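You operate a simulated robot arm through the tools that you are given. There is no shell and no other tool.

You are at the controls of a simulated robot arm. One attempt, no reset.

Task
Fold the end flap and both wings up, then push the tab home.
Fine: it is the insert on the folding jig; leave its clamp tight.

The check looks at the end state, three seconds after you hand in, the way a careful person would. Anything else that was tipped, shoved, dropped, spilled or broken makes it a failure. Flat cloth is picked up by pressing the open fingertips on it (5 to 10 N) and closing them slowly along it; thin cloth reads only 2 to 8 mm in the jaws.

Robot
A 7-joint arm with a two-finger parallel gripper, fixed in place. Base frame: the origin is on the floor under the middle of its stand, x ahead of it, y to its left, z up. Lengths are in m, angles in degrees, forces in N, time in s.
With the tool pointing down near the work surface it reaches from about 0.3 to 0.7 m from the base axis. Its first joint turns from -66.0 to 66.0 degrees. Payload 1.57 kg.
Tool frame: the origin (TCP) lies between the finger pads and is the grasp point; the fingertips stand 0.03 m ahead of it; z points along the fingers, y is the line along which they close. Largest opening 0.11 m; finger width 0.024, thickness 0.012; the body of the gripper, 0.048 by 0.112 m, starts 0.078 m behind the TCP.
Orientation is told as [roll, pitch, yaw] about the base's x, y, z axes, in that order, counted from this pose: with the fingers straight down and closing along the base's y, the tool's x points along the base's -x, its y along +y and its z along -z.

Tools
- The arm moves only by the tool move_arm. Its argument "moves" is a list of rows, each an object (a shift or turn left out is 0, a gripper value left out holds the last) with "delta_pos": the shift along the base's x, y, z in cm, a list of three; "delta_rot": the turn, a rotation vector about the base's x, y, z in rad, a list of three; "fingers": the gripper command, from -1 (shut) to 1 (fully open), values between in proportion. In form: [{"delta_pos": [x, y, z], "delta_rot": [wx, wy, wz], "fingers": fingers}, ...]. A call has 1 to 20 rows; each row shifts and turns the commanded pose from where the row before left it. Each row takes 0.2 s and may step no farther than 0.05 m and 8.6 degrees from the row before; otherwise, or with a gripper value out of range, the whole call is refused. A pose out of reach is approached as far as the arm can. The call stops where the force on the tool passes 90 N (or 10 N more than at its start, if that is more) or the arm is blocked; 0.2 s more then pass. The fingers move at their own pace (about 0.108 m/s each) and stop on an object; they squeeze with about 41 N. The grip force told is the motor's: it shows also when the fingers shut on nothing. Time passes only in rows, and 0.2 s behind the last, so rows that do not move let the fingers close. The reply holds the time, the measured pose of the TCP, the force on the tool along the base axes, the opening and the grip force, in the units named above and with some noise, with the torque about the TCP (base axes, N m) and any sound that the robot's microphone picked up.
- Cameras (640 x 400 px; columns grow to the right, rows downward): "scene" is fixed at [0.1763, -0.3945, 1.4254]; the picture's right is [0.70, -0.71, 0.00], its down [-0.26, -0.26, -0.93] and it looks along [0.66, 0.66, -0.37] (base axes); focal length 259 px, centre (320, 200). "wrist" rides on the gripper at [0.07, 0.016, -0.141] in the tool frame; the picture's right is [-0.23, 0.97, 0.00], its down [-0.86, -0.20, -0.48] and it looks along [-0.47, -0.11, 0.88] (tool axes); focal length 222 px, centre (320, 200).
- camera(camera): a new picture of that camera. No time passes.
- point_at(camera, pixels): for up to 12 pixels [column, row] of the newest picture of that camera ("zoom" is the newest enlarged one), the place [x, y, z] in the base frame of the surface seen there, good to about 0.002 m. No time passes.
- enlarge(camera, box): a new picture of the part [left, top, right, bottom] of that camera's present view, enlarged. No time passes.
- sign_off(): hands the job in; it is judged then, once.

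Open the gripper and draw the arm clear of the work before you hand the job in, unless the task says otherwise.

The tools are called by a JSON object that holds its "name" and its "arguments". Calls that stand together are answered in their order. move_arm: Moves the arm, as the interface text tells. Its arguments: {"type":"object","properties":{"moves":{"type":"array","items":{"type":"object","properties":{"delta_pos":{"type":"array","items":{"type":"number"}},"delta_rot":{"type":"array","items":{"type":"number"}},"fingers":{"type":"number"}}}}},"required":["moves"]} The other tools are called the same way: camera (camera) takes a picture; point_at (camera, pixels) gives the place of the surface under pixels of a picture; enlarge (camera, box) takes an enlarged picture of a part of a camera's view; sign_off () hands the job in.

At the start:

```text
t: 0.0
tcp_pos: [0.3547, 0.0679, 1.3138]
orientation: [0.0, 0.0, 0.0]
wrist_force: [0.3, 0.0, -0.4]
wrist_torque: [-0.01, -0.02, 0.02]
opening: 0.1099
grip_force: 0.0
```

scene: 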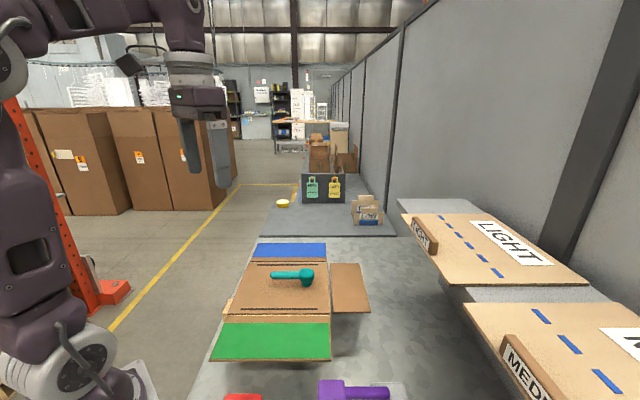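
wrist: 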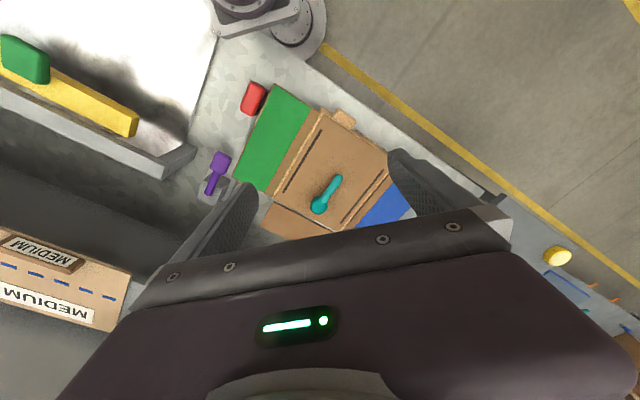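

The scene shows a cardboard insert on a jig around (280,300) with a blue flap, green flap, brown side flap, and a teal clamp at (295,275). I'll enlarge both views to learn the details.

{"name": "enlarge", "arguments": {"camera": "scene", "box": [190, 220, 430, 400]}}

{"name": "enlarge", "arguments": {"camera": "wrist", "box": [180, 60, 460, 250]}}

```text
2.22 times, centred on (310, 310) of scene
```

zoom: 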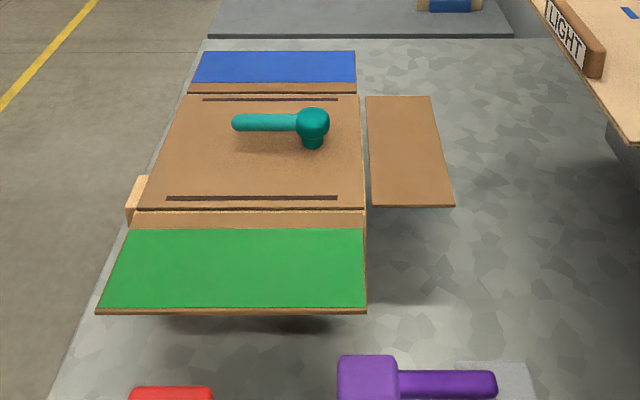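

```text
2.11 times, centred on (320, 155) of wrist
```

zoom: 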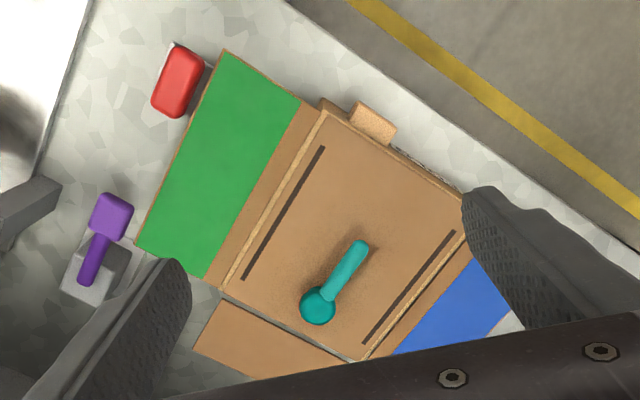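

I'll measure the key corners of the panels, the clamp, the tan piece at left and nearby objects.

{"name": "point_at", "arguments": {"camera": "zoom", "pixels": [[225, 52], [140, 245], [203, 277], [325, 110], [222, 287], [362, 357], [320, 150], [243, 278], [455, 235], [365, 342], [370, 120], [360, 135]]}}

{"name": "camera", "arguments": {"camera": "scene"}}

{"name": "point_at", "arguments": {"camera": "scene", "pixels": [[257, 244], [325, 244], [325, 257], [253, 259], [253, 263], [328, 263], [334, 264], [361, 264], [369, 312], [335, 312], [307, 275], [280, 276]]}}

{"name": "enlarge", "arguments": {"camera": "scene", "box": [200, 230, 300, 330]}}

```text
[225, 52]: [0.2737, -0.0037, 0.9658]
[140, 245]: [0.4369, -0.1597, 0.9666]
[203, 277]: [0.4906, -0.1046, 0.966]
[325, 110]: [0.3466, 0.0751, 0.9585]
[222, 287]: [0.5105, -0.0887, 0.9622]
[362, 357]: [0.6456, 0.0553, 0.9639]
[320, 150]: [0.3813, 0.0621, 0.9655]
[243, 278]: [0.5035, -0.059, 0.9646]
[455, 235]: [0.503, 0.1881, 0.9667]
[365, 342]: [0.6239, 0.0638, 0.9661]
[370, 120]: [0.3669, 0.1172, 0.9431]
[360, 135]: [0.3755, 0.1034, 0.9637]
```

```text
taken
```

scene: 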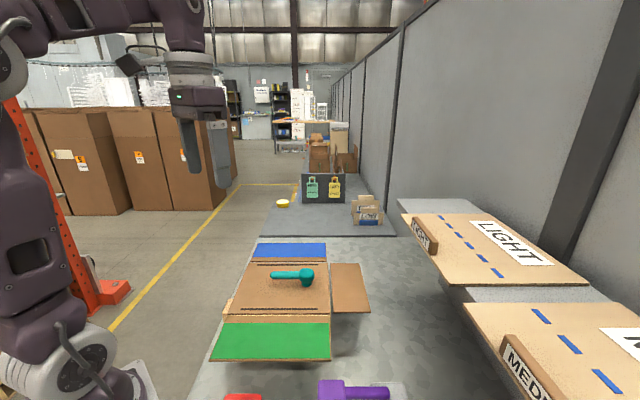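

```text
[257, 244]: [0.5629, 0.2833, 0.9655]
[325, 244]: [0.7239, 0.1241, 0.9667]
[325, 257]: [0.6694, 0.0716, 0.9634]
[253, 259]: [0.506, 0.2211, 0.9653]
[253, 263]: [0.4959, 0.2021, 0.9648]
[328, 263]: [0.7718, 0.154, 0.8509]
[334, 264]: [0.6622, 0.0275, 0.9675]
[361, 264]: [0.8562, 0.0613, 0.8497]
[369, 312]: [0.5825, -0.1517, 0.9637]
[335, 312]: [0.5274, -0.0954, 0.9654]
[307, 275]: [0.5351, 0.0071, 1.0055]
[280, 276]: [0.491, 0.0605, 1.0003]
```

```text
4.00 times, centred on (250, 280) of scene
```

zoom: 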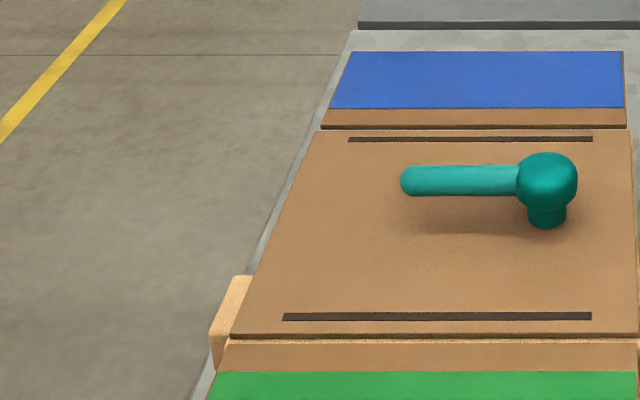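

The insert is square, turned 45° to the base (corners near (0.35,0.075), (0.51,-0.09), (0.65,0.055), (0.50,0.20), z≈0.965) and the flaps stand about 11 cm above the table. I'll turn the wrist and fly to the left side to see the tan piece from close up.

{"name": "move_arm", "arguments": {"moves": [{"delta_pos": [-0.9, 2.2, -1.5], "delta_rot": [0, 0, -0.131]}, {"delta_pos": [-0.9, 2.2, -1.5], "delta_rot": [0, 0, -0.131]}, {"delta_pos": [-0.9, 2.2, -1.5], "delta_rot": [0, 0, -0.131]}, {"delta_pos": [-0.9, 2.2, -1.5], "delta_rot": [0, 0, -0.131]}, {"delta_pos": [-0.9, 2.2, -1.5], "delta_rot": [0, 0, -0.131]}, {"delta_pos": [-0.9, 2.2, -1.5], "delta_rot": [0, 0, -0.13]}]}}

{"name": "camera", "arguments": {"camera": "wrist"}}

{"name": "camera", "arguments": {"camera": "scene"}}

```text
t: 1.4
tcp_pos: [0.3008, 0.1994, 1.2251]
orientation: [0.1, 0.1, -45.0]
wrist_force: [0.7, 0.2, 0.6]
wrist_torque: [0.02, -0.02, -0.03]
opening: 0.11
grip_force: 0.1
```

```text
taken
```

wrist: 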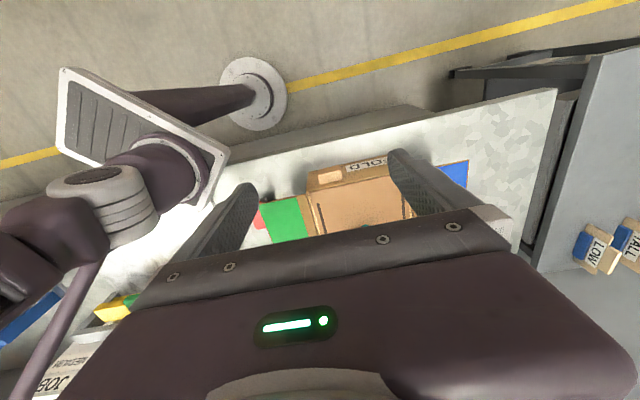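

```text
taken
```

scene: 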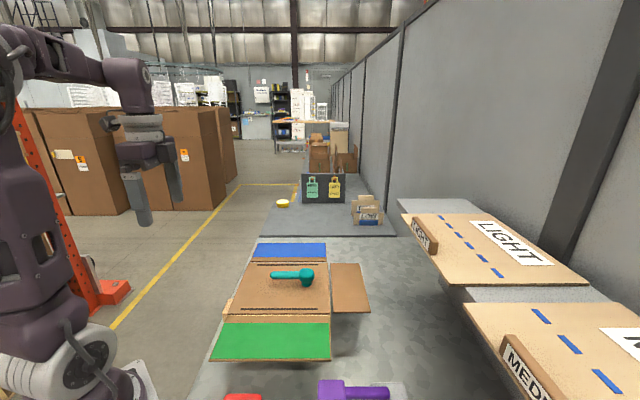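

The wrist view shows a label on the jig's left face near (365,165) beside the tan piece at (330,177). I'll enlarge it.

{"name": "enlarge", "arguments": {"camera": "wrist", "box": [240, 140, 480, 260]}}

{"name": "enlarge", "arguments": {"camera": "wrist", "box": [20, 260, 180, 400]}}

{"name": "enlarge", "arguments": {"camera": "scene", "box": [260, 140, 420, 250]}}

```text
2.67 times, centred on (360, 200) of wrist
```

zoom: 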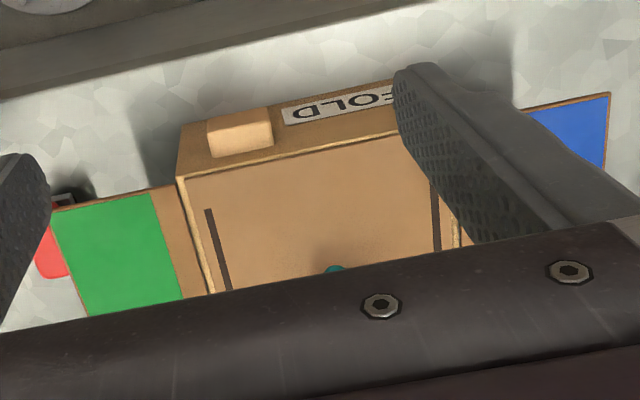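

```text
2.86 times, centred on (100, 330) of wrist
```

zoom: 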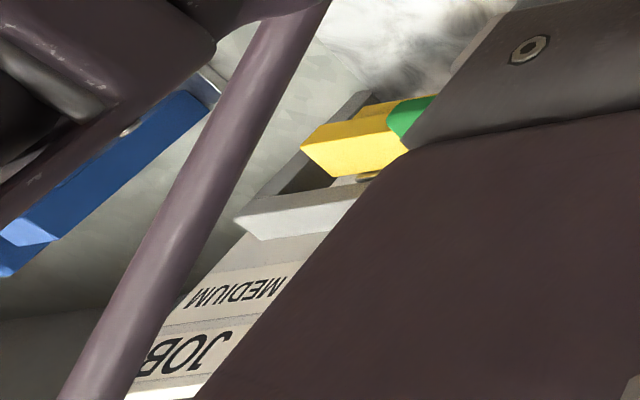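

```text
3.64 times, centred on (340, 195) of scene
```

zoom: 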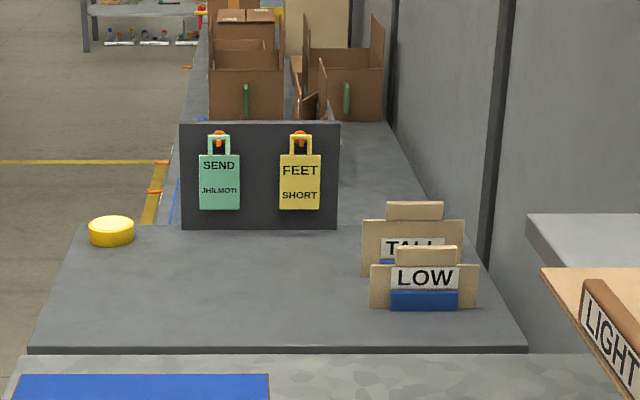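

There is a ticket reading "JOB … MEDIUM" at about (60,370) in the wrist view, and boards marked LIGHT and MEDIUM on the right, so I want to know where those are and read them properly.

{"name": "point_at", "arguments": {"camera": "wrist", "pixels": [[55, 380], [85, 345], [110, 310], [330, 177], [312, 190], [368, 167], [385, 165], [445, 320]]}}

{"name": "point_at", "arguments": {"camera": "scene", "pixels": [[510, 240], [490, 260], [425, 235], [555, 335], [525, 375], [358, 390], [240, 397], [330, 388], [282, 203], [366, 215], [240, 310], [226, 310]]}}

{"name": "enlarge", "arguments": {"camera": "scene", "box": [390, 190, 640, 400]}}

```text
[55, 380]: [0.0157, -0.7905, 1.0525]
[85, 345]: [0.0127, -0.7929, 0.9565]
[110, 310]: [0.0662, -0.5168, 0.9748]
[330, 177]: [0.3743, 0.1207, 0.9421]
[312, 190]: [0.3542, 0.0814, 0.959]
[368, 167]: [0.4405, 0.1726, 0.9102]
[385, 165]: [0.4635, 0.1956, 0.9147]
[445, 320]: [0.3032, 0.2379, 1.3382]
```

```text
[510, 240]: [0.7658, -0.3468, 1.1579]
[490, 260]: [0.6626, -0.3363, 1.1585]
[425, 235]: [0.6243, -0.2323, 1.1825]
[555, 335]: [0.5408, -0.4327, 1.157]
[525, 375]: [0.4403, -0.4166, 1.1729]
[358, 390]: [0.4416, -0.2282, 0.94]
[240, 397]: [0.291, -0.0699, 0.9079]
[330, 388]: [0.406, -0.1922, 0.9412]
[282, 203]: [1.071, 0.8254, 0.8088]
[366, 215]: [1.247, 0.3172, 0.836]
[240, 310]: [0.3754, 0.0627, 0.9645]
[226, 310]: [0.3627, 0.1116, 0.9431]
```

```text
1.90 times, centred on (515, 295) of scene
```

zoom: 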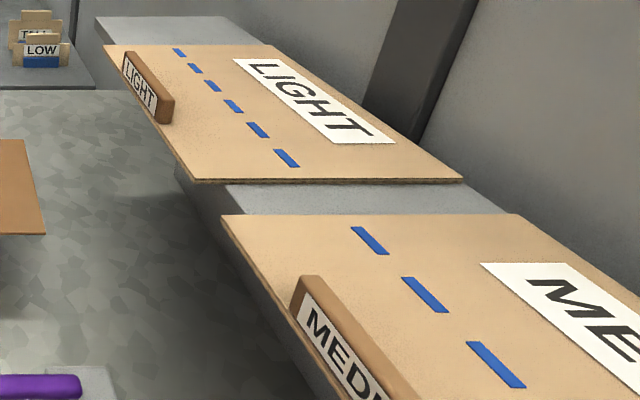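

The tan block sits at about (0.37,0.12,0.943) on the jig's left face, next to a "FOLD" label. I'll go lower with the tool tilted toward the jig to see it and the underside of the flaps.

{"name": "move_arm", "arguments": {"moves": [{"delta_pos": [0.7, -0.6, -2.5], "delta_rot": [-0.099, -0.099, 0]}, {"delta_pos": [0.7, -0.6, -2.5], "delta_rot": [-0.099, -0.099, 0]}, {"delta_pos": [0.7, -0.6, -2.5], "delta_rot": [-0.099, -0.099, 0]}, {"delta_pos": [0.7, -0.6, -2.5], "delta_rot": [-0.099, -0.099, 0]}, {"delta_pos": [0.7, -0.6, -2.5], "delta_rot": [-0.099, -0.099, 0]}]}}

{"name": "camera", "arguments": {"camera": "wrist"}}

```text
t: 2.6
tcp_pos: [0.3351, 0.169, 1.099]
orientation: [0.1, -40.2, -44.9]
wrist_force: [-0.6, -0.6, -0.5]
wrist_torque: [0.02, -0.04, 0.01]
opening: 0.1099
grip_force: 0.0
```

```text
taken
```

wrist: 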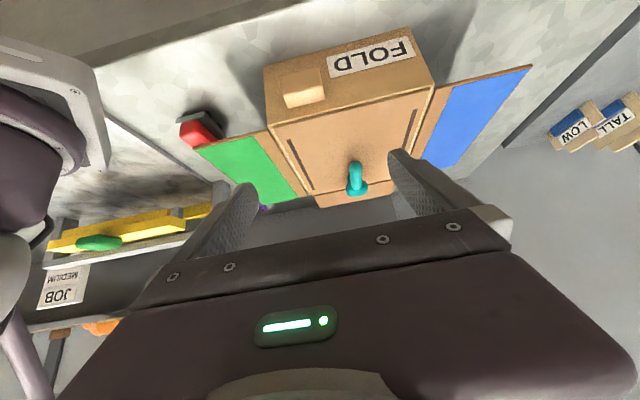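

Now the whole jig with its FOLD label (372,55), the tan block (303,88) and the JOB card (62,287) are visible. I'll enlarge both.

{"name": "enlarge", "arguments": {"camera": "wrist", "box": [160, 20, 540, 220]}}

{"name": "enlarge", "arguments": {"camera": "wrist", "box": [20, 180, 240, 360]}}

{"name": "enlarge", "arguments": {"camera": "wrist", "box": [520, 60, 640, 180]}}

```text
1.68 times, centred on (350, 120) of wrist
```

zoom: 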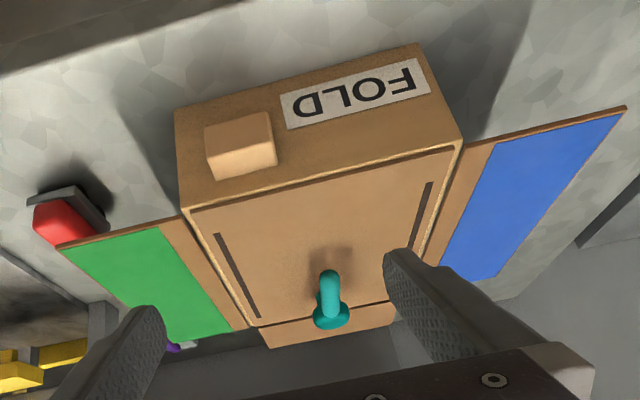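

```text
2.22 times, centred on (130, 270) of wrist
```

zoom: 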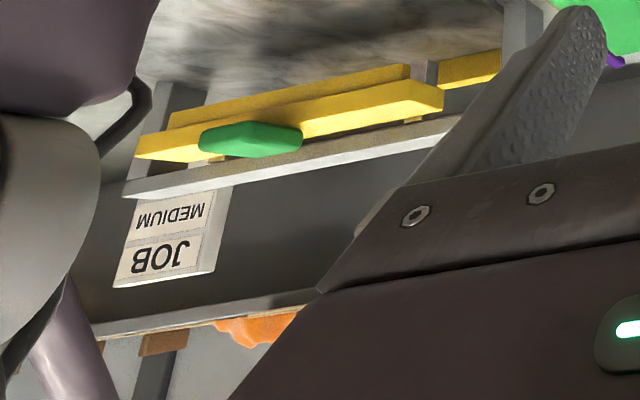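

```text
3.33 times, centred on (580, 120) of wrist
```

zoom: 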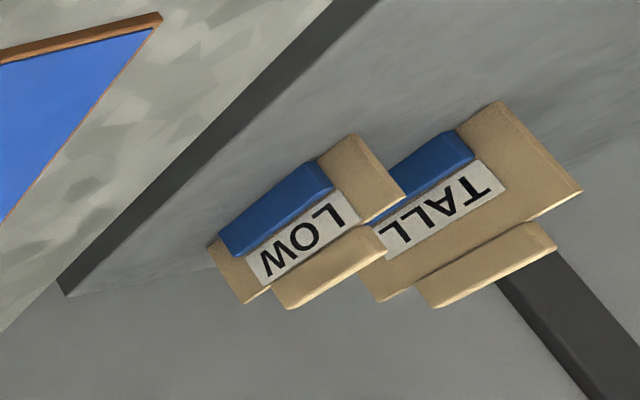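

The job ticket reads MEDIUM, which belongs to the boards and not this insert. The jig is a box with a tan block sticking out of its FOLD face, at zoom (240,145). I'll measure that block's corners and the box edges.

{"name": "enlarge", "arguments": {"camera": "wrist", "box": [255, 20, 455, 145]}}

{"name": "point_at", "arguments": {"camera": "wrist", "pixels": [[282, 81], [322, 73], [285, 95], [324, 88], [287, 104], [324, 97], [268, 70], [406, 27], [272, 120], [431, 80], [200, 144], [530, 67]]}}

{"name": "point_at", "arguments": {"camera": "scene", "pixels": [[466, 305], [400, 214], [412, 217], [582, 283], [500, 375], [610, 305], [440, 255], [232, 357], [329, 357], [315, 352], [205, 395], [420, 240]]}}

```text
3.20 times, centred on (355, 82) of wrist
```

zoom: 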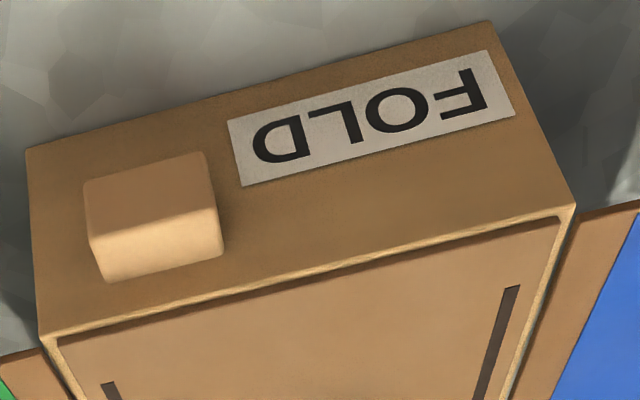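

```text
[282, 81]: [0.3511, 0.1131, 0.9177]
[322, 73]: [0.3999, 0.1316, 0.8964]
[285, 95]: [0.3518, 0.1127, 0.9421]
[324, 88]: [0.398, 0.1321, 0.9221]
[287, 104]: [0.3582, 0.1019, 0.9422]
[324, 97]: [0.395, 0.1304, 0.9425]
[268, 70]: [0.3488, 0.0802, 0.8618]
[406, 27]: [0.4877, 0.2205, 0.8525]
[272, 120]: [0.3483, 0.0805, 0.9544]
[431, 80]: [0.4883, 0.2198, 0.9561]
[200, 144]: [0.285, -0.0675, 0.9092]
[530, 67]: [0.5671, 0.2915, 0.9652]
```

```text
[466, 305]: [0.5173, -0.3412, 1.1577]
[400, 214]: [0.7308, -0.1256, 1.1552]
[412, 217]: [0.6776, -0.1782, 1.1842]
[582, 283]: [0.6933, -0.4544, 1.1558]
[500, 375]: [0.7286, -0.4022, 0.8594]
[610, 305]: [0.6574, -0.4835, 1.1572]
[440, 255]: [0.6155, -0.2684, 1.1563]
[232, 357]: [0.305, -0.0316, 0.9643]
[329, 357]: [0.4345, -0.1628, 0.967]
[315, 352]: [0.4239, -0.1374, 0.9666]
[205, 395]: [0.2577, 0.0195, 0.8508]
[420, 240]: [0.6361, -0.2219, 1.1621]
```

The tan block is about 4.5 × 2.2 × 3 cm and sticks 2 cm out of the jig's left face, so it is most likely the tab. I'll rise and swing to the near-right side, tool heading along the creases, to inspect the purple and red items and the end flap before touching anything.

{"name": "move_arm", "arguments": {"moves": [{"delta_pos": [0, 0, 5], "fingers": -1}, {"delta_pos": [0, 0, 5]}, {"delta_pos": [0, 0, 5]}, {"delta_pos": [1.3, -3.2, 0], "delta_rot": [0, 0, 0.1428]}, {"delta_pos": [1.3, -3.2, 0], "delta_rot": [0, 0, 0.1428]}, {"delta_pos": [1.3, -3.2, 0], "delta_rot": [0, 0, 0.1428]}, {"delta_pos": [1.3, -3.2, 0], "delta_rot": [0, 0, 0.1428]}, {"delta_pos": [1.3, -3.2, 0], "delta_rot": [0, 0, 0.1428]}, {"delta_pos": [1.3, -3.2, 0], "delta_rot": [0, 0, 0.1428]}, {"delta_pos": [1.3, -3.2, 0], "delta_rot": [0, 0, 0.1428]}, {"delta_pos": [1.3, -3.2, 0], "delta_rot": [0, 0, 0.1428]}, {"delta_pos": [1.3, -3.2, 0], "delta_rot": [0, 0, 0.1428]}, {"delta_pos": [1.3, -3.2, 0], "delta_rot": [0, 0, 0.1428]}, {"delta_pos": [1.3, -3.2, 0], "delta_rot": [0, 0, 0.1428]}]}}

{"name": "camera", "arguments": {"camera": "wrist"}}

{"name": "camera", "arguments": {"camera": "scene"}}

```text
t: 5.6
tcp_pos: [0.4597, -0.1368, 1.2695]
orientation: [0.1, -35.7, 36.3]
wrist_force: [1.6, 1.9, -1.0]
wrist_torque: [-0.09, 0.14, 0.02]
opening: 0.0
grip_force: 21.2
out of reach, approached as far as the arm can: row 13, 14
```

```text
taken
```

wrist: 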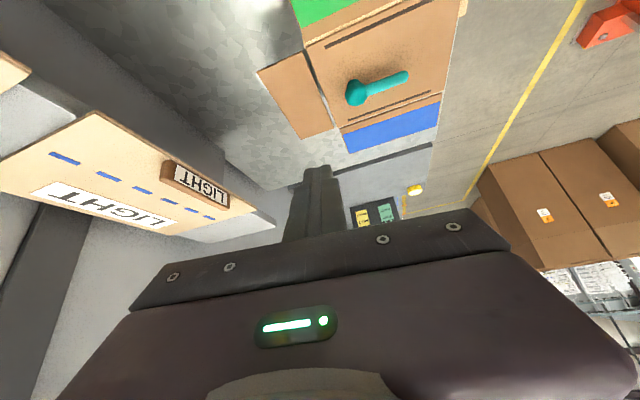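

```text
taken
```

scene: 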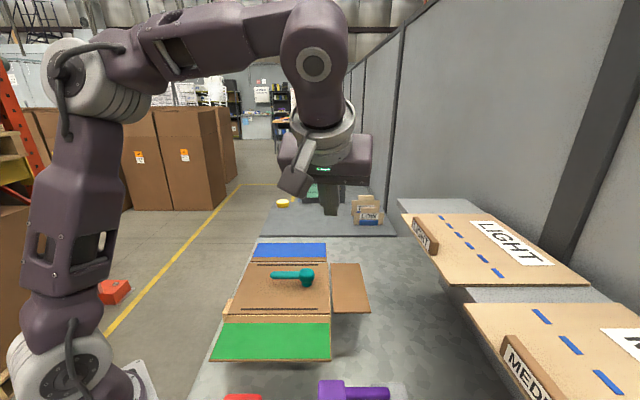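

Rows 13–14 ran out of reach at this height (measured yaw 36°, tilt −36°). I'll lower by 10 cm to see whether the pose becomes reachable.

{"name": "move_arm", "arguments": {"moves": [{"delta_pos": [0, 0, -3]}, {"delta_pos": [0, 0, -3]}, {"delta_pos": [0, 0, -3]}, {"delta_pos": [0, 0, -3]}]}}

{"name": "camera", "arguments": {"camera": "wrist"}}

{"name": "camera", "arguments": {"camera": "scene"}}

```text
t: 6.6
tcp_pos: [0.4569, -0.1395, 1.148]
orientation: [0.0, -35.7, 35.6]
wrist_force: [-0.3, 0.7, -0.3]
wrist_torque: [-0.01, 0.0, 0.01]
opening: 0.0001
grip_force: 22.1
```

```text
taken
```

wrist: 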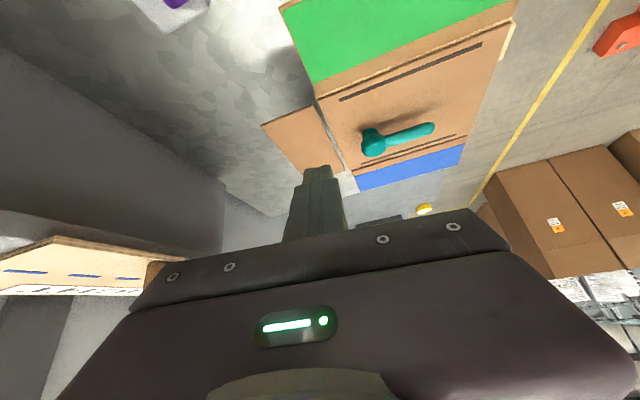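

```text
taken
```

scene: 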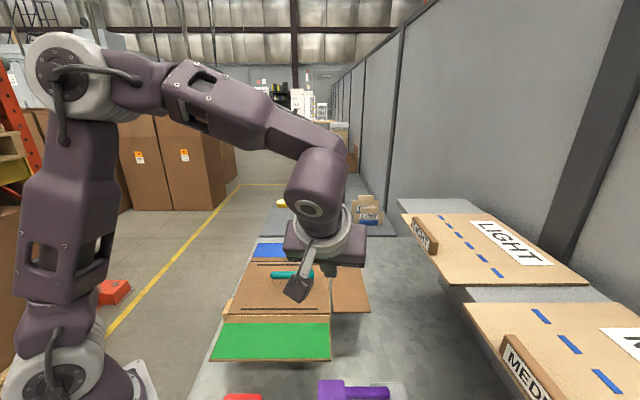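

The arm clipped to this pose: (0.457,-0.140,1.148), yaw 35.6°, tilt −35.7°, which is still a fine heading along the crease. The brown end flap shows at (300,135) in the wrist view; I'll measure its corners and the hinge gap.

{"name": "enlarge", "arguments": {"camera": "wrist", "box": [240, 0, 540, 200]}}

{"name": "point_at", "arguments": {"camera": "wrist", "pixels": [[265, 126], [309, 108], [314, 102], [335, 150], [342, 171], [300, 172], [282, 150], [284, 12], [317, 83], [280, 125], [295, 118], [306, 113]]}}

{"name": "enlarge", "arguments": {"camera": "scene", "box": [200, 360, 420, 400]}}

```text
2.00 times, centred on (390, 100) of wrist
```

zoom: 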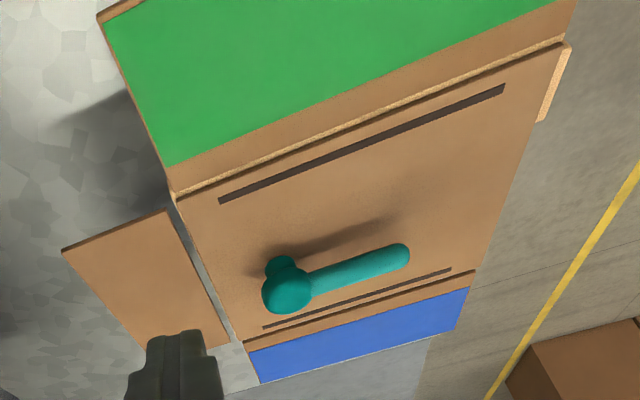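

```text
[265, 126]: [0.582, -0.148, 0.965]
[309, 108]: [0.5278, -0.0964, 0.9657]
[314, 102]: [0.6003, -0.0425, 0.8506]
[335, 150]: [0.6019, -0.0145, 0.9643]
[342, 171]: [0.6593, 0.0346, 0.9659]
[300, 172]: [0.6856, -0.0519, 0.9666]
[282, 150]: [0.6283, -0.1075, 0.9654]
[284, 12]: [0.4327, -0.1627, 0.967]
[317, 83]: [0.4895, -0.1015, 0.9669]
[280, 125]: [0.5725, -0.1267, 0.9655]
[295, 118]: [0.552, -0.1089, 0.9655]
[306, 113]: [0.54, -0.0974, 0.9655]
```

```text
2.91 times, centred on (310, 380) of scene
```

zoom: 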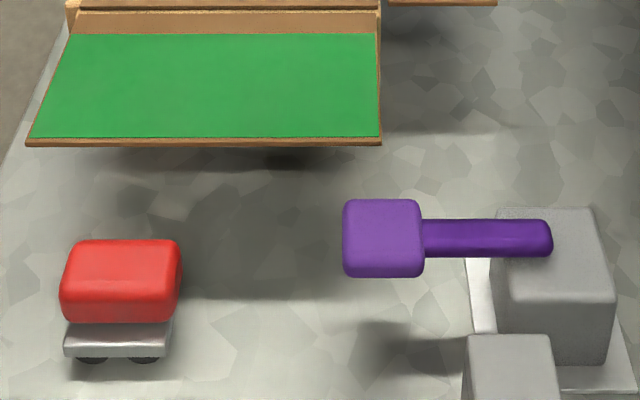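

The end flap spans u≈0.441–0.52 (to the right) and v≈0.305–0.49, at z 0.965, with a 1 cm gap to the box; the purple lever and red pad at z≤0.94 sit nearer the robot. I'll increase the tilt and come down just outside the flap's near edge.

{"name": "move_arm", "arguments": {"moves": [{"delta_pos": [1.2, -1.4, -1.5], "delta_rot": [0.0364, -0.0508, 0]}, {"delta_pos": [1.2, -1.4, -1.5], "delta_rot": [0.0364, -0.0508, 0]}, {"delta_pos": [1.2, -1.4, -1.5], "delta_rot": [0.0364, -0.0508, 0]}, {"delta_pos": [1.2, -1.3, -1.5], "delta_rot": [0.0364, -0.0508, 0]}]}}

{"name": "camera", "arguments": {"camera": "wrist"}}

{"name": "camera", "arguments": {"camera": "scene"}}

```text
t: 7.6
tcp_pos: [0.5041, -0.1948, 1.0911]
orientation: [0.2, -50.2, 35.6]
wrist_force: [-0.4, 1.0, 0.0]
wrist_torque: [0.0, 0.01, -0.01]
opening: 0.0001
grip_force: 21.3
```

```text
taken
```

wrist: 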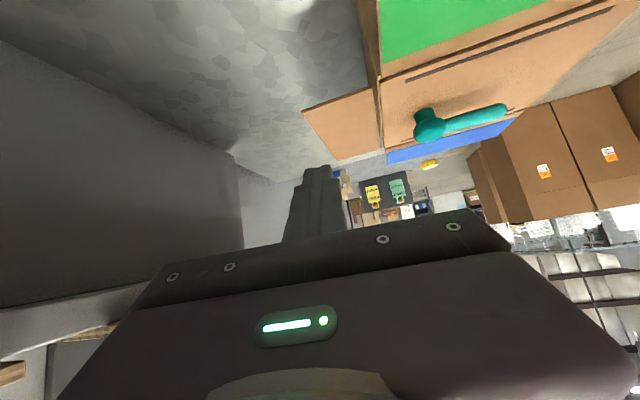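

```text
taken
```

scene: 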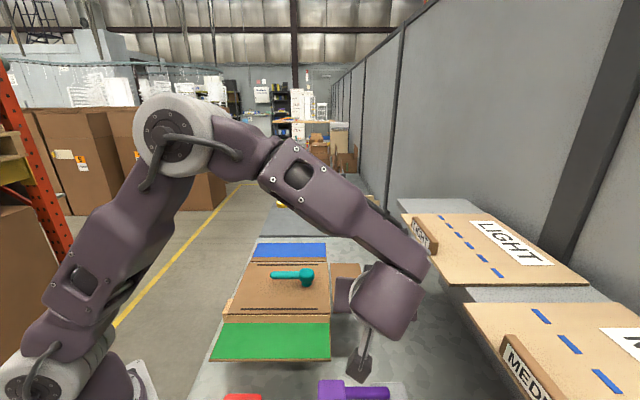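

The arm reached tilt −50°. I'll check the clearance between the wrist link (around (425,270) in the scene) and the LIGHT board.

{"name": "point_at", "arguments": {"camera": "scene", "pixels": [[425, 268], [415, 310], [388, 340], [358, 365], [360, 380], [372, 310], [420, 255], [400, 205]]}}

```text
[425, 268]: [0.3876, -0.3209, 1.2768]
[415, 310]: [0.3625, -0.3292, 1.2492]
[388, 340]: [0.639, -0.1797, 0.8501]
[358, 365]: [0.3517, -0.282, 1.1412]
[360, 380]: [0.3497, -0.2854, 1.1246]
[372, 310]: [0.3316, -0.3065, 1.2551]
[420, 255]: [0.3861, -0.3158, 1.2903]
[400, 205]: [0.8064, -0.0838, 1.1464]
```

The wrist is at u≈0.50, clear of the boards at u≥0.605. Next I'll measure the grey blocks beside the purple lever, since the camera bracket will pass above them.

{"name": "point_at", "arguments": {"camera": "scene", "pixels": [[395, 385], [400, 395], [378, 397], [372, 395], [330, 382], [340, 395], [405, 398], [385, 393]]}}

{"name": "enlarge", "arguments": {"camera": "scene", "box": [300, 340, 420, 400]}}

```text
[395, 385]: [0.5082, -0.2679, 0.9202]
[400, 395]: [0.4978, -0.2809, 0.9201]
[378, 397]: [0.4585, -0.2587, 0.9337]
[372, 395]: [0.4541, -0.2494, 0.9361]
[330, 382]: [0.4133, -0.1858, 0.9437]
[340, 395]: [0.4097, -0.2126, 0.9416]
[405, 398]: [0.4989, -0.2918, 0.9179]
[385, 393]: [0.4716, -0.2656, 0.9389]
```

```text
5.33 times, centred on (360, 370) of scene
```

zoom: 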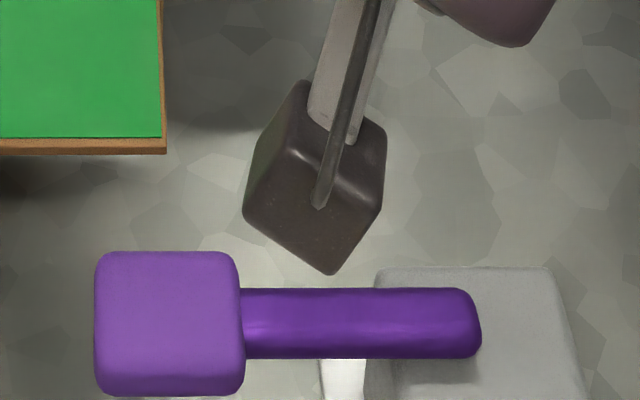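

Before lowering I want a proper look at what stands around (0.35,−0.29), because the bracket would hang over it. I'll raise, bring the tool upright and look down there.

{"name": "move_arm", "arguments": {"moves": [{"delta_pos": [-1.0, -0.9, 3.5], "delta_rot": [-0.0847, 0.1183, 0]}, {"delta_pos": [-1.0, -0.9, 3.5], "delta_rot": [-0.0847, 0.1183, 0]}, {"delta_pos": [-1.0, -0.9, 3.5], "delta_rot": [-0.0847, 0.1183, 0]}, {"delta_pos": [-1.0, -0.9, 3.5], "delta_rot": [-0.0847, 0.1183, 0]}, {"delta_pos": [-1.0, -0.9, 3.5], "delta_rot": [-0.0847, 0.1183, 0]}, {"delta_pos": [-1.0, -0.9, 3.5], "delta_rot": [-0.0847, 0.1183, 0]}]}}

{"name": "camera", "arguments": {"camera": "wrist"}}

```text
t: 9.0
tcp_pos: [0.4377, -0.2441, 1.286]
orientation: [0.9, -1.9, 35.1]
wrist_force: [-0.8, 0.1, 0.2]
wrist_torque: [-0.03, -0.01, -0.02]
opening: 0.0003
grip_force: 21.3
out of reach, approached as far as the arm can: row 6
```

```text
taken
```

wrist: 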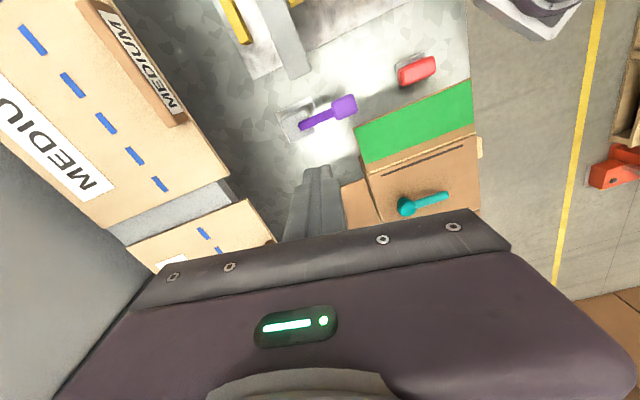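

Now a grey bar ending near (298,75), a yellow bar (235,20) and the purple lever (330,110) are visible. I'll measure them.

{"name": "enlarge", "arguments": {"camera": "wrist", "box": [190, 0, 470, 170]}}

{"name": "point_at", "arguments": {"camera": "wrist", "pixels": [[298, 70], [285, 40], [275, 10], [235, 20], [225, 5], [290, 122], [310, 105], [344, 106], [418, 70], [260, 60], [340, 30], [415, 78]]}}

```text
2.29 times, centred on (330, 85) of wrist
```

zoom: 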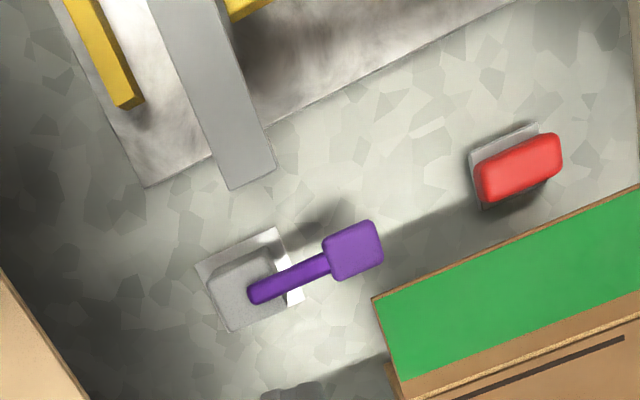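

```text
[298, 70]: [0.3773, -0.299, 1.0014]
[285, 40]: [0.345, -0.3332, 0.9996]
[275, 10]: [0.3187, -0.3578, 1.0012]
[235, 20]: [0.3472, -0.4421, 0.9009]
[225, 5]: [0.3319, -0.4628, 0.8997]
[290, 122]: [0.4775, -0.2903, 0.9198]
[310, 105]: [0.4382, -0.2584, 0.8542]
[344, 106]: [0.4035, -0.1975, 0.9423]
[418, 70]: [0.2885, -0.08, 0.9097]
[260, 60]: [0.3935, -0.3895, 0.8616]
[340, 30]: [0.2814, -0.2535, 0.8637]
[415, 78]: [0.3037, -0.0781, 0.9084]
```

Good that I looked: the grey beam's top is at z≈1.00, ending near (0.385,−0.29), right where the bracket would have hung. I'll use a milder tilt (35°), which keeps the bracket higher and further forward, and come to the hover point beside the end flap.

{"name": "move_arm", "arguments": {"moves": [{"delta_pos": [1.5, 1.2, -4.0], "delta_rot": [0.0828, -0.1178, 0]}, {"delta_pos": [1.5, 1.2, -4.0], "delta_rot": [0.0828, -0.1178, 0]}, {"delta_pos": [1.5, 1.2, -4.0], "delta_rot": [0.0828, -0.1178, 0]}, {"delta_pos": [1.5, 1.2, -4.0], "delta_rot": [0.0828, -0.1178, 0]}, {"delta_pos": [1.5, 1.2, -4.0]}, {"delta_pos": [1.4, 1.1, -4.0]}]}}

{"name": "camera", "arguments": {"camera": "wrist"}}

{"name": "camera", "arguments": {"camera": "scene"}}

```text
t: 10.4
tcp_pos: [0.5263, -0.1738, 1.0442]
orientation: [-0.3, -33.0, 35.7]
wrist_force: [0.5, -0.1, 0.8]
wrist_torque: [-0.02, -0.02, 0.0]
opening: 0.0
grip_force: 21.6
```

```text
taken
```

wrist: 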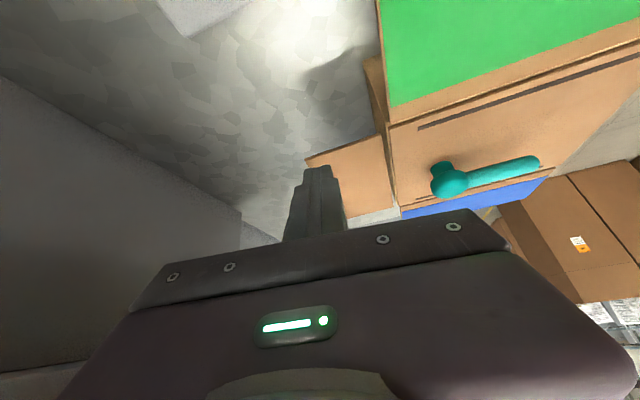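

```text
taken
```

scene: 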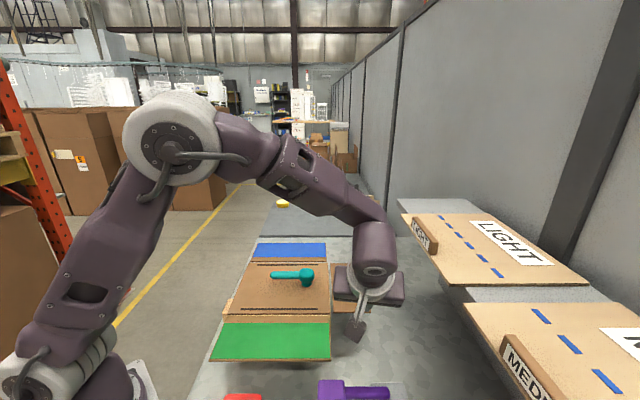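

I am at u=0.495, v=0.249 beside the end flap, tip pointing along +v and down. I'll lower so the closed fingertips are below the flap plane while still short of its near edge.

{"name": "move_arm", "arguments": {"moves": [{"delta_pos": [0.35, -0.35, -2.0]}, {"delta_pos": [0.35, -0.35, -2.0]}, {"delta_pos": [0, 0, -2.0]}, {"delta_pos": [0, 0, -2.0]}, {"delta_pos": [0, 0, -2.0]}]}}

{"name": "camera", "arguments": {"camera": "wrist"}}

{"name": "enlarge", "arguments": {"camera": "scene", "box": [280, 230, 440, 400]}}

```text
t: 11.6
tcp_pos: [0.5341, -0.1787, 0.9453]
orientation: [-0.2, -33.0, 35.6]
wrist_force: [0.0, -0.5, 0.2]
wrist_torque: [-0.03, 0.02, 0.01]
opening: 0.0001
grip_force: 20.7
```

```text
taken
```

wrist: 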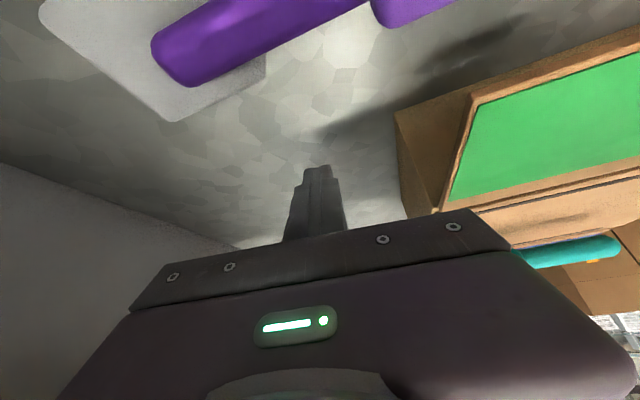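

```text
2.35 times, centred on (360, 315) of scene
```

zoom: 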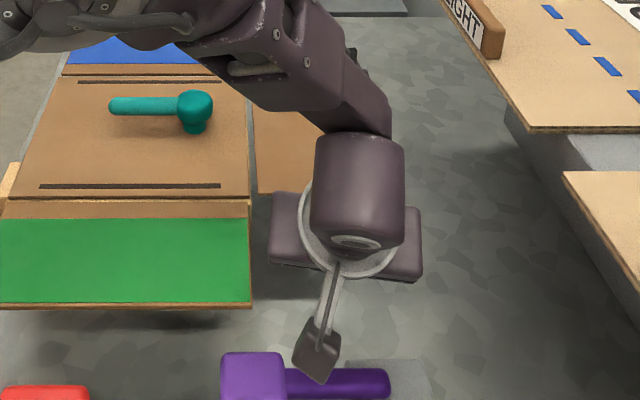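

Clear so far: TCP at u=0.504, v=0.251, z=0.945, purple lever passes under the camera with room. Now slide +v in small steps so the tips go under the flap's near edge.

{"name": "move_arm", "arguments": {"moves": [{"delta_pos": [0.65, 0.65, 0]}, {"delta_pos": [0.65, 0.65, 0]}, {"delta_pos": [0.65, 0.65, 0]}, {"delta_pos": [0.65, 0.65, 0]}, {"delta_pos": [0.5, 0.5, 0]}]}}

{"name": "camera", "arguments": {"camera": "wrist"}}

{"name": "enlarge", "arguments": {"camera": "scene", "box": [280, 230, 440, 400]}}

```text
t: 12.8
tcp_pos: [0.5645, -0.1483, 0.9445]
orientation: [-0.1, -33.0, 35.7]
wrist_force: [0.1, 0.3, 0.1]
wrist_torque: [0.0, 0.01, 0.0]
opening: 0.0
grip_force: 21.5
```

```text
taken
```

wrist: 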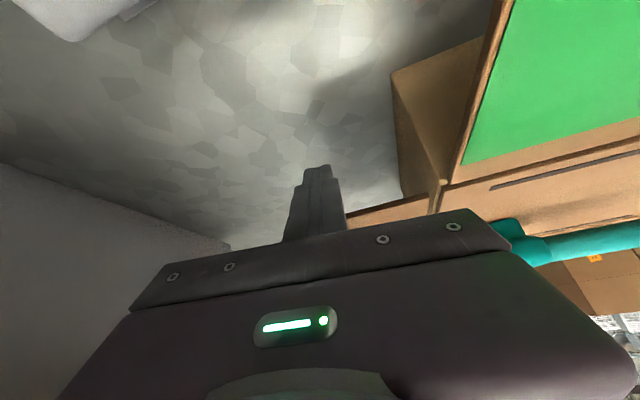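

```text
2.35 times, centred on (360, 315) of scene
```

zoom: 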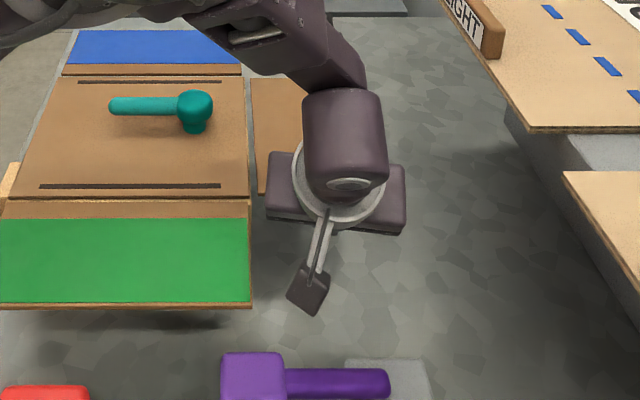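

No contact yet (forces ≈0) at u=0.504, v=0.294. Next I nudge forward to the edge and raise 3 cm along the start of the fold arc.

{"name": "move_arm", "arguments": {"moves": [{"delta_pos": [0.5, 0.5, 0]}, {"delta_pos": [-0.06, 0.06, 1.0]}, {"delta_pos": [-0.18, 0.18, 1.0]}, {"delta_pos": [-0.34, 0.34, 1.0]}]}}

{"name": "camera", "arguments": {"camera": "wrist"}}

{"name": "enlarge", "arguments": {"camera": "scene", "box": [280, 230, 440, 400]}}

```text
t: 13.8
tcp_pos: [0.5653, -0.1354, 0.9757]
orientation: [-0.1, -33.0, 35.8]
wrist_force: [0.4, -0.7, 0.7]
wrist_torque: [0.0, 0.0, 0.0]
opening: 0.0
grip_force: 21.1
```

```text
taken
```

wrist: 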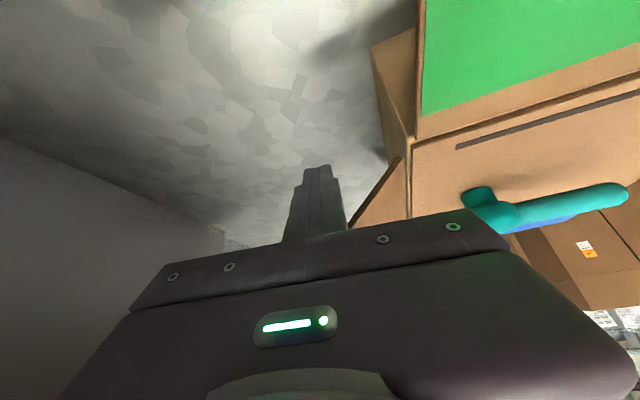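

```text
2.35 times, centred on (360, 315) of scene
```

zoom: 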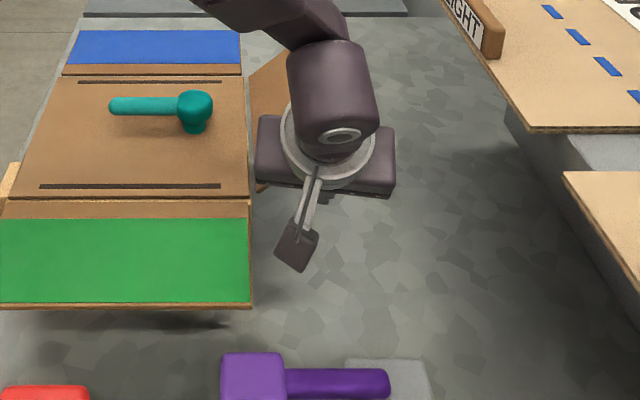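

The flap is turning up with under 1 N. Continuing along the arc to about 60°.

{"name": "move_arm", "arguments": {"moves": [{"delta_pos": [-0.31, 0.31, 0.6]}, {"delta_pos": [-0.31, 0.31, 0.5]}, {"delta_pos": [-0.43, 0.43, 0.5]}, {"delta_pos": [-0.43, 0.43, 0.45]}]}}

{"name": "camera", "arguments": {"camera": "wrist"}}

{"name": "enlarge", "arguments": {"camera": "scene", "box": [280, 230, 440, 400]}}

```text
t: 14.8
tcp_pos: [0.5483, -0.1229, 0.9952]
orientation: [-0.2, -33.0, 35.5]
wrist_force: [0.7, -0.4, 0.1]
wrist_torque: [0.03, 0.01, -0.01]
opening: 0.0
grip_force: 20.9
```

```text
taken
```

wrist: 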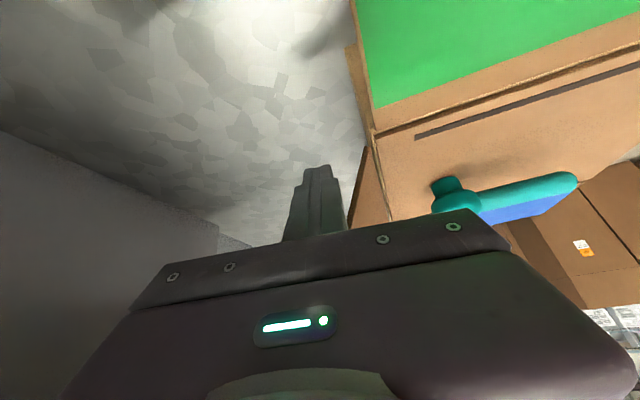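

```text
2.35 times, centred on (360, 315) of scene
```

zoom: 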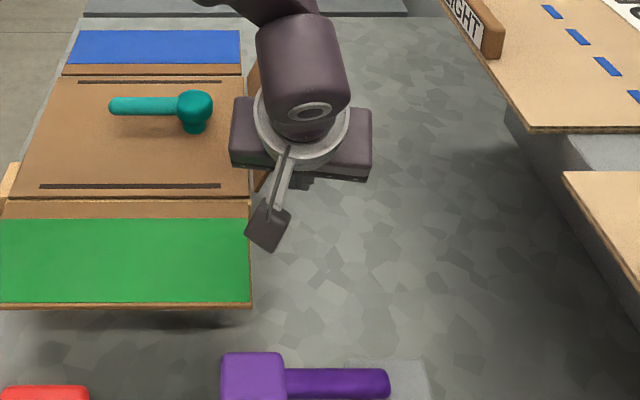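

The flap is now steep. I'll measure its near edge in the wrist view at (366,152)–(355,200) to get the actual angle.

{"name": "enlarge", "arguments": {"camera": "wrist", "box": [270, 100, 450, 240]}}

{"name": "point_at", "arguments": {"camera": "zoom", "pixels": [[320, 250], [300, 330], [350, 300], [380, 380], [345, 200], [285, 400], [400, 400], [370, 170]]}}

```text
2.86 times, centred on (360, 170) of wrist
```

zoom: 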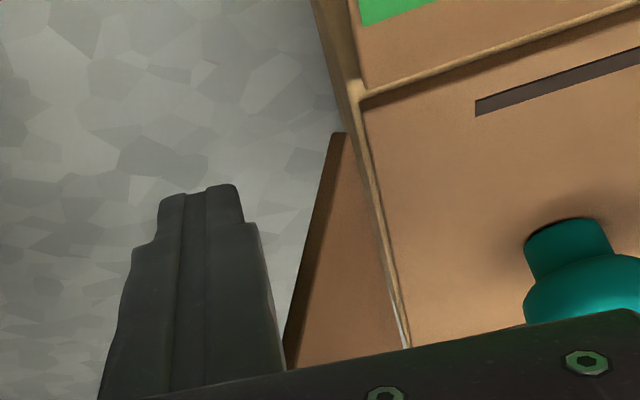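

```text
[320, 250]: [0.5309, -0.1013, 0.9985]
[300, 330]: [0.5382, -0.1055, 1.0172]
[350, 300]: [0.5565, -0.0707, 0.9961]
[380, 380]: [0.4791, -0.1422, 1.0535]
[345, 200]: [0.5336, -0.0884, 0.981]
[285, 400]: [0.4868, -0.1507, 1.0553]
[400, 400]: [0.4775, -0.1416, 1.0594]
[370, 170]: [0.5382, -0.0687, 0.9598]
```

The flap measures about 67° with its hinge near u=0.433. Push −u another 2 cm in small steps toward vertical.

{"name": "move_arm", "arguments": {"moves": [{"delta_pos": [-0.35, 0.35, 0.15]}, {"delta_pos": [-0.35, 0.35, 0.1]}, {"delta_pos": [-0.35, 0.35, 0.1]}, {"delta_pos": [-0.35, 0.35, 0]}]}}

{"name": "enlarge", "arguments": {"camera": "wrist", "box": [270, 100, 450, 240]}}

{"name": "enlarge", "arguments": {"camera": "scene", "box": [280, 230, 440, 400]}}

```text
t: 15.8
tcp_pos: [0.5347, -0.1088, 0.9991]
orientation: [-0.3, -33.0, 35.8]
wrist_force: [0.6, -0.4, 0.4]
wrist_torque: [-0.01, 0.02, 0.01]
opening: 0.0
grip_force: 21.2
```

```text
2.86 times, centred on (360, 170) of wrist
```

zoom: 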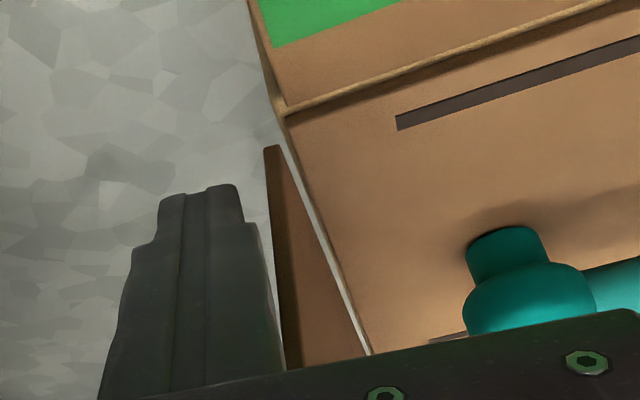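

```text
2.35 times, centred on (360, 315) of scene
```

zoom: 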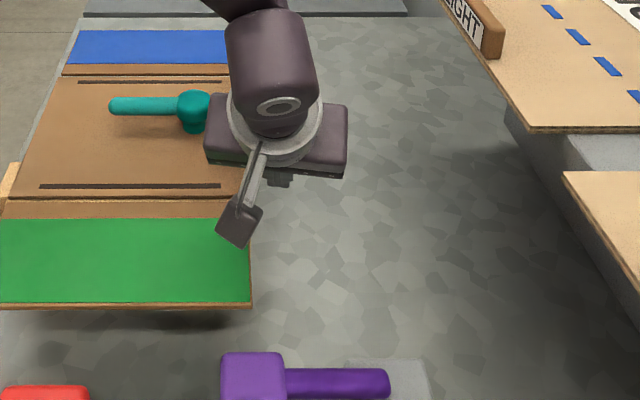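

I'll measure the flap face again in the zoomed view.

{"name": "enlarge", "arguments": {"camera": "wrist", "box": [270, 100, 450, 240]}}

{"name": "point_at", "arguments": {"camera": "zoom", "pixels": [[273, 155], [278, 220], [287, 300], [292, 350], [310, 250], [320, 320], [330, 350]]}}

```text
2.86 times, centred on (360, 170) of wrist
```

zoom: 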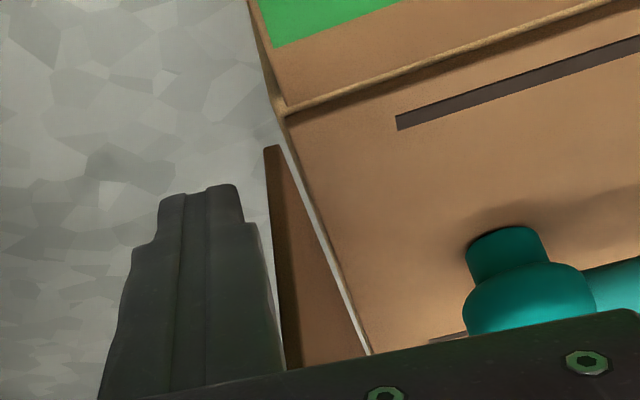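

```text
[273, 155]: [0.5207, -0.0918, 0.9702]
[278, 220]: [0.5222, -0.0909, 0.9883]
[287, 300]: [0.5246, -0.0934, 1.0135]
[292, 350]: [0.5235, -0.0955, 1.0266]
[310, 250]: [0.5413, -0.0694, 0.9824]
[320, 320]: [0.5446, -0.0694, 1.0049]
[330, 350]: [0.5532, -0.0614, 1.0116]
```

About 85° now. One more 4 mm nudge to bring it to vertical, then re-measure.

{"name": "move_arm", "arguments": {"moves": [{"delta_pos": [-0.15, 0.15, 0]}, {"delta_pos": [-0.15, 0.15, 0]}, {"delta_pos": [0, 0, 0]}]}}

{"name": "enlarge", "arguments": {"camera": "wrist", "box": [270, 100, 450, 240]}}

```text
t: 16.6
tcp_pos: [0.5311, -0.1061, 0.9991]
orientation: [-0.1, -33.0, 35.7]
wrist_force: [0.5, -0.2, 1.0]
wrist_torque: [0.04, 0.01, -0.03]
opening: 0.0002
grip_force: 22.0
```

```text
2.86 times, centred on (360, 170) of wrist
```

zoom: 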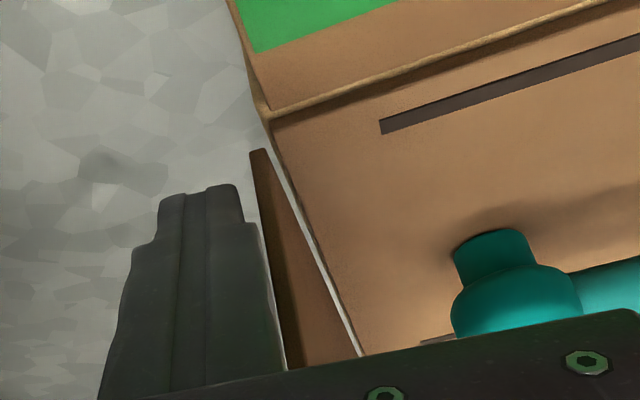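

{"name": "point_at", "arguments": {"camera": "zoom", "pixels": [[259, 160], [265, 210], [280, 300], [288, 350], [300, 250], [312, 320]]}}

```text
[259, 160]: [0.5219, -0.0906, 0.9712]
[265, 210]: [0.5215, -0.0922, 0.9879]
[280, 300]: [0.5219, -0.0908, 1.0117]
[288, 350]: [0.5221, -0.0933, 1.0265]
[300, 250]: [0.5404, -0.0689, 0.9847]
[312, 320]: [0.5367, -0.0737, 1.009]
```

The flap now reads ~88–89° (u 0.433→0.434 over 5 cm). I'll back off +u by 2 cm and see whether it holds.

{"name": "move_arm", "arguments": {"moves": [{"delta_pos": [0.35, -0.35, 0]}, {"delta_pos": [0.5, -0.5, 0]}, {"delta_pos": [0.6, -0.6, 0]}, {"delta_pos": [0, 0, 0]}]}}

{"name": "enlarge", "arguments": {"camera": "wrist", "box": [270, 100, 450, 240]}}

```text
t: 17.6
tcp_pos: [0.5453, -0.1202, 0.9999]
orientation: [0.0, -32.8, 35.5]
wrist_force: [0.4, 0.1, -0.7]
wrist_torque: [-0.05, 0.0, 0.02]
opening: 0.0
grip_force: 21.6
```

```text
2.86 times, centred on (360, 170) of wrist
```

zoom: 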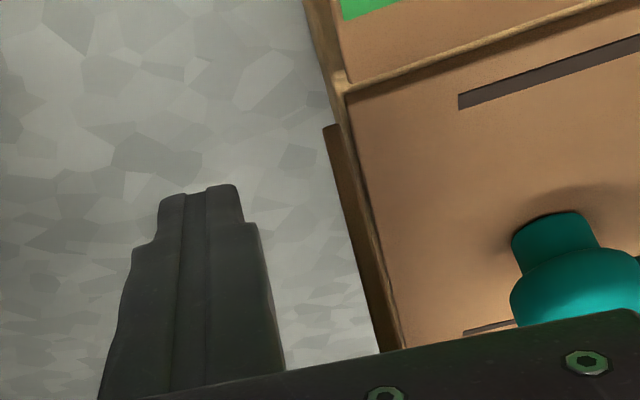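

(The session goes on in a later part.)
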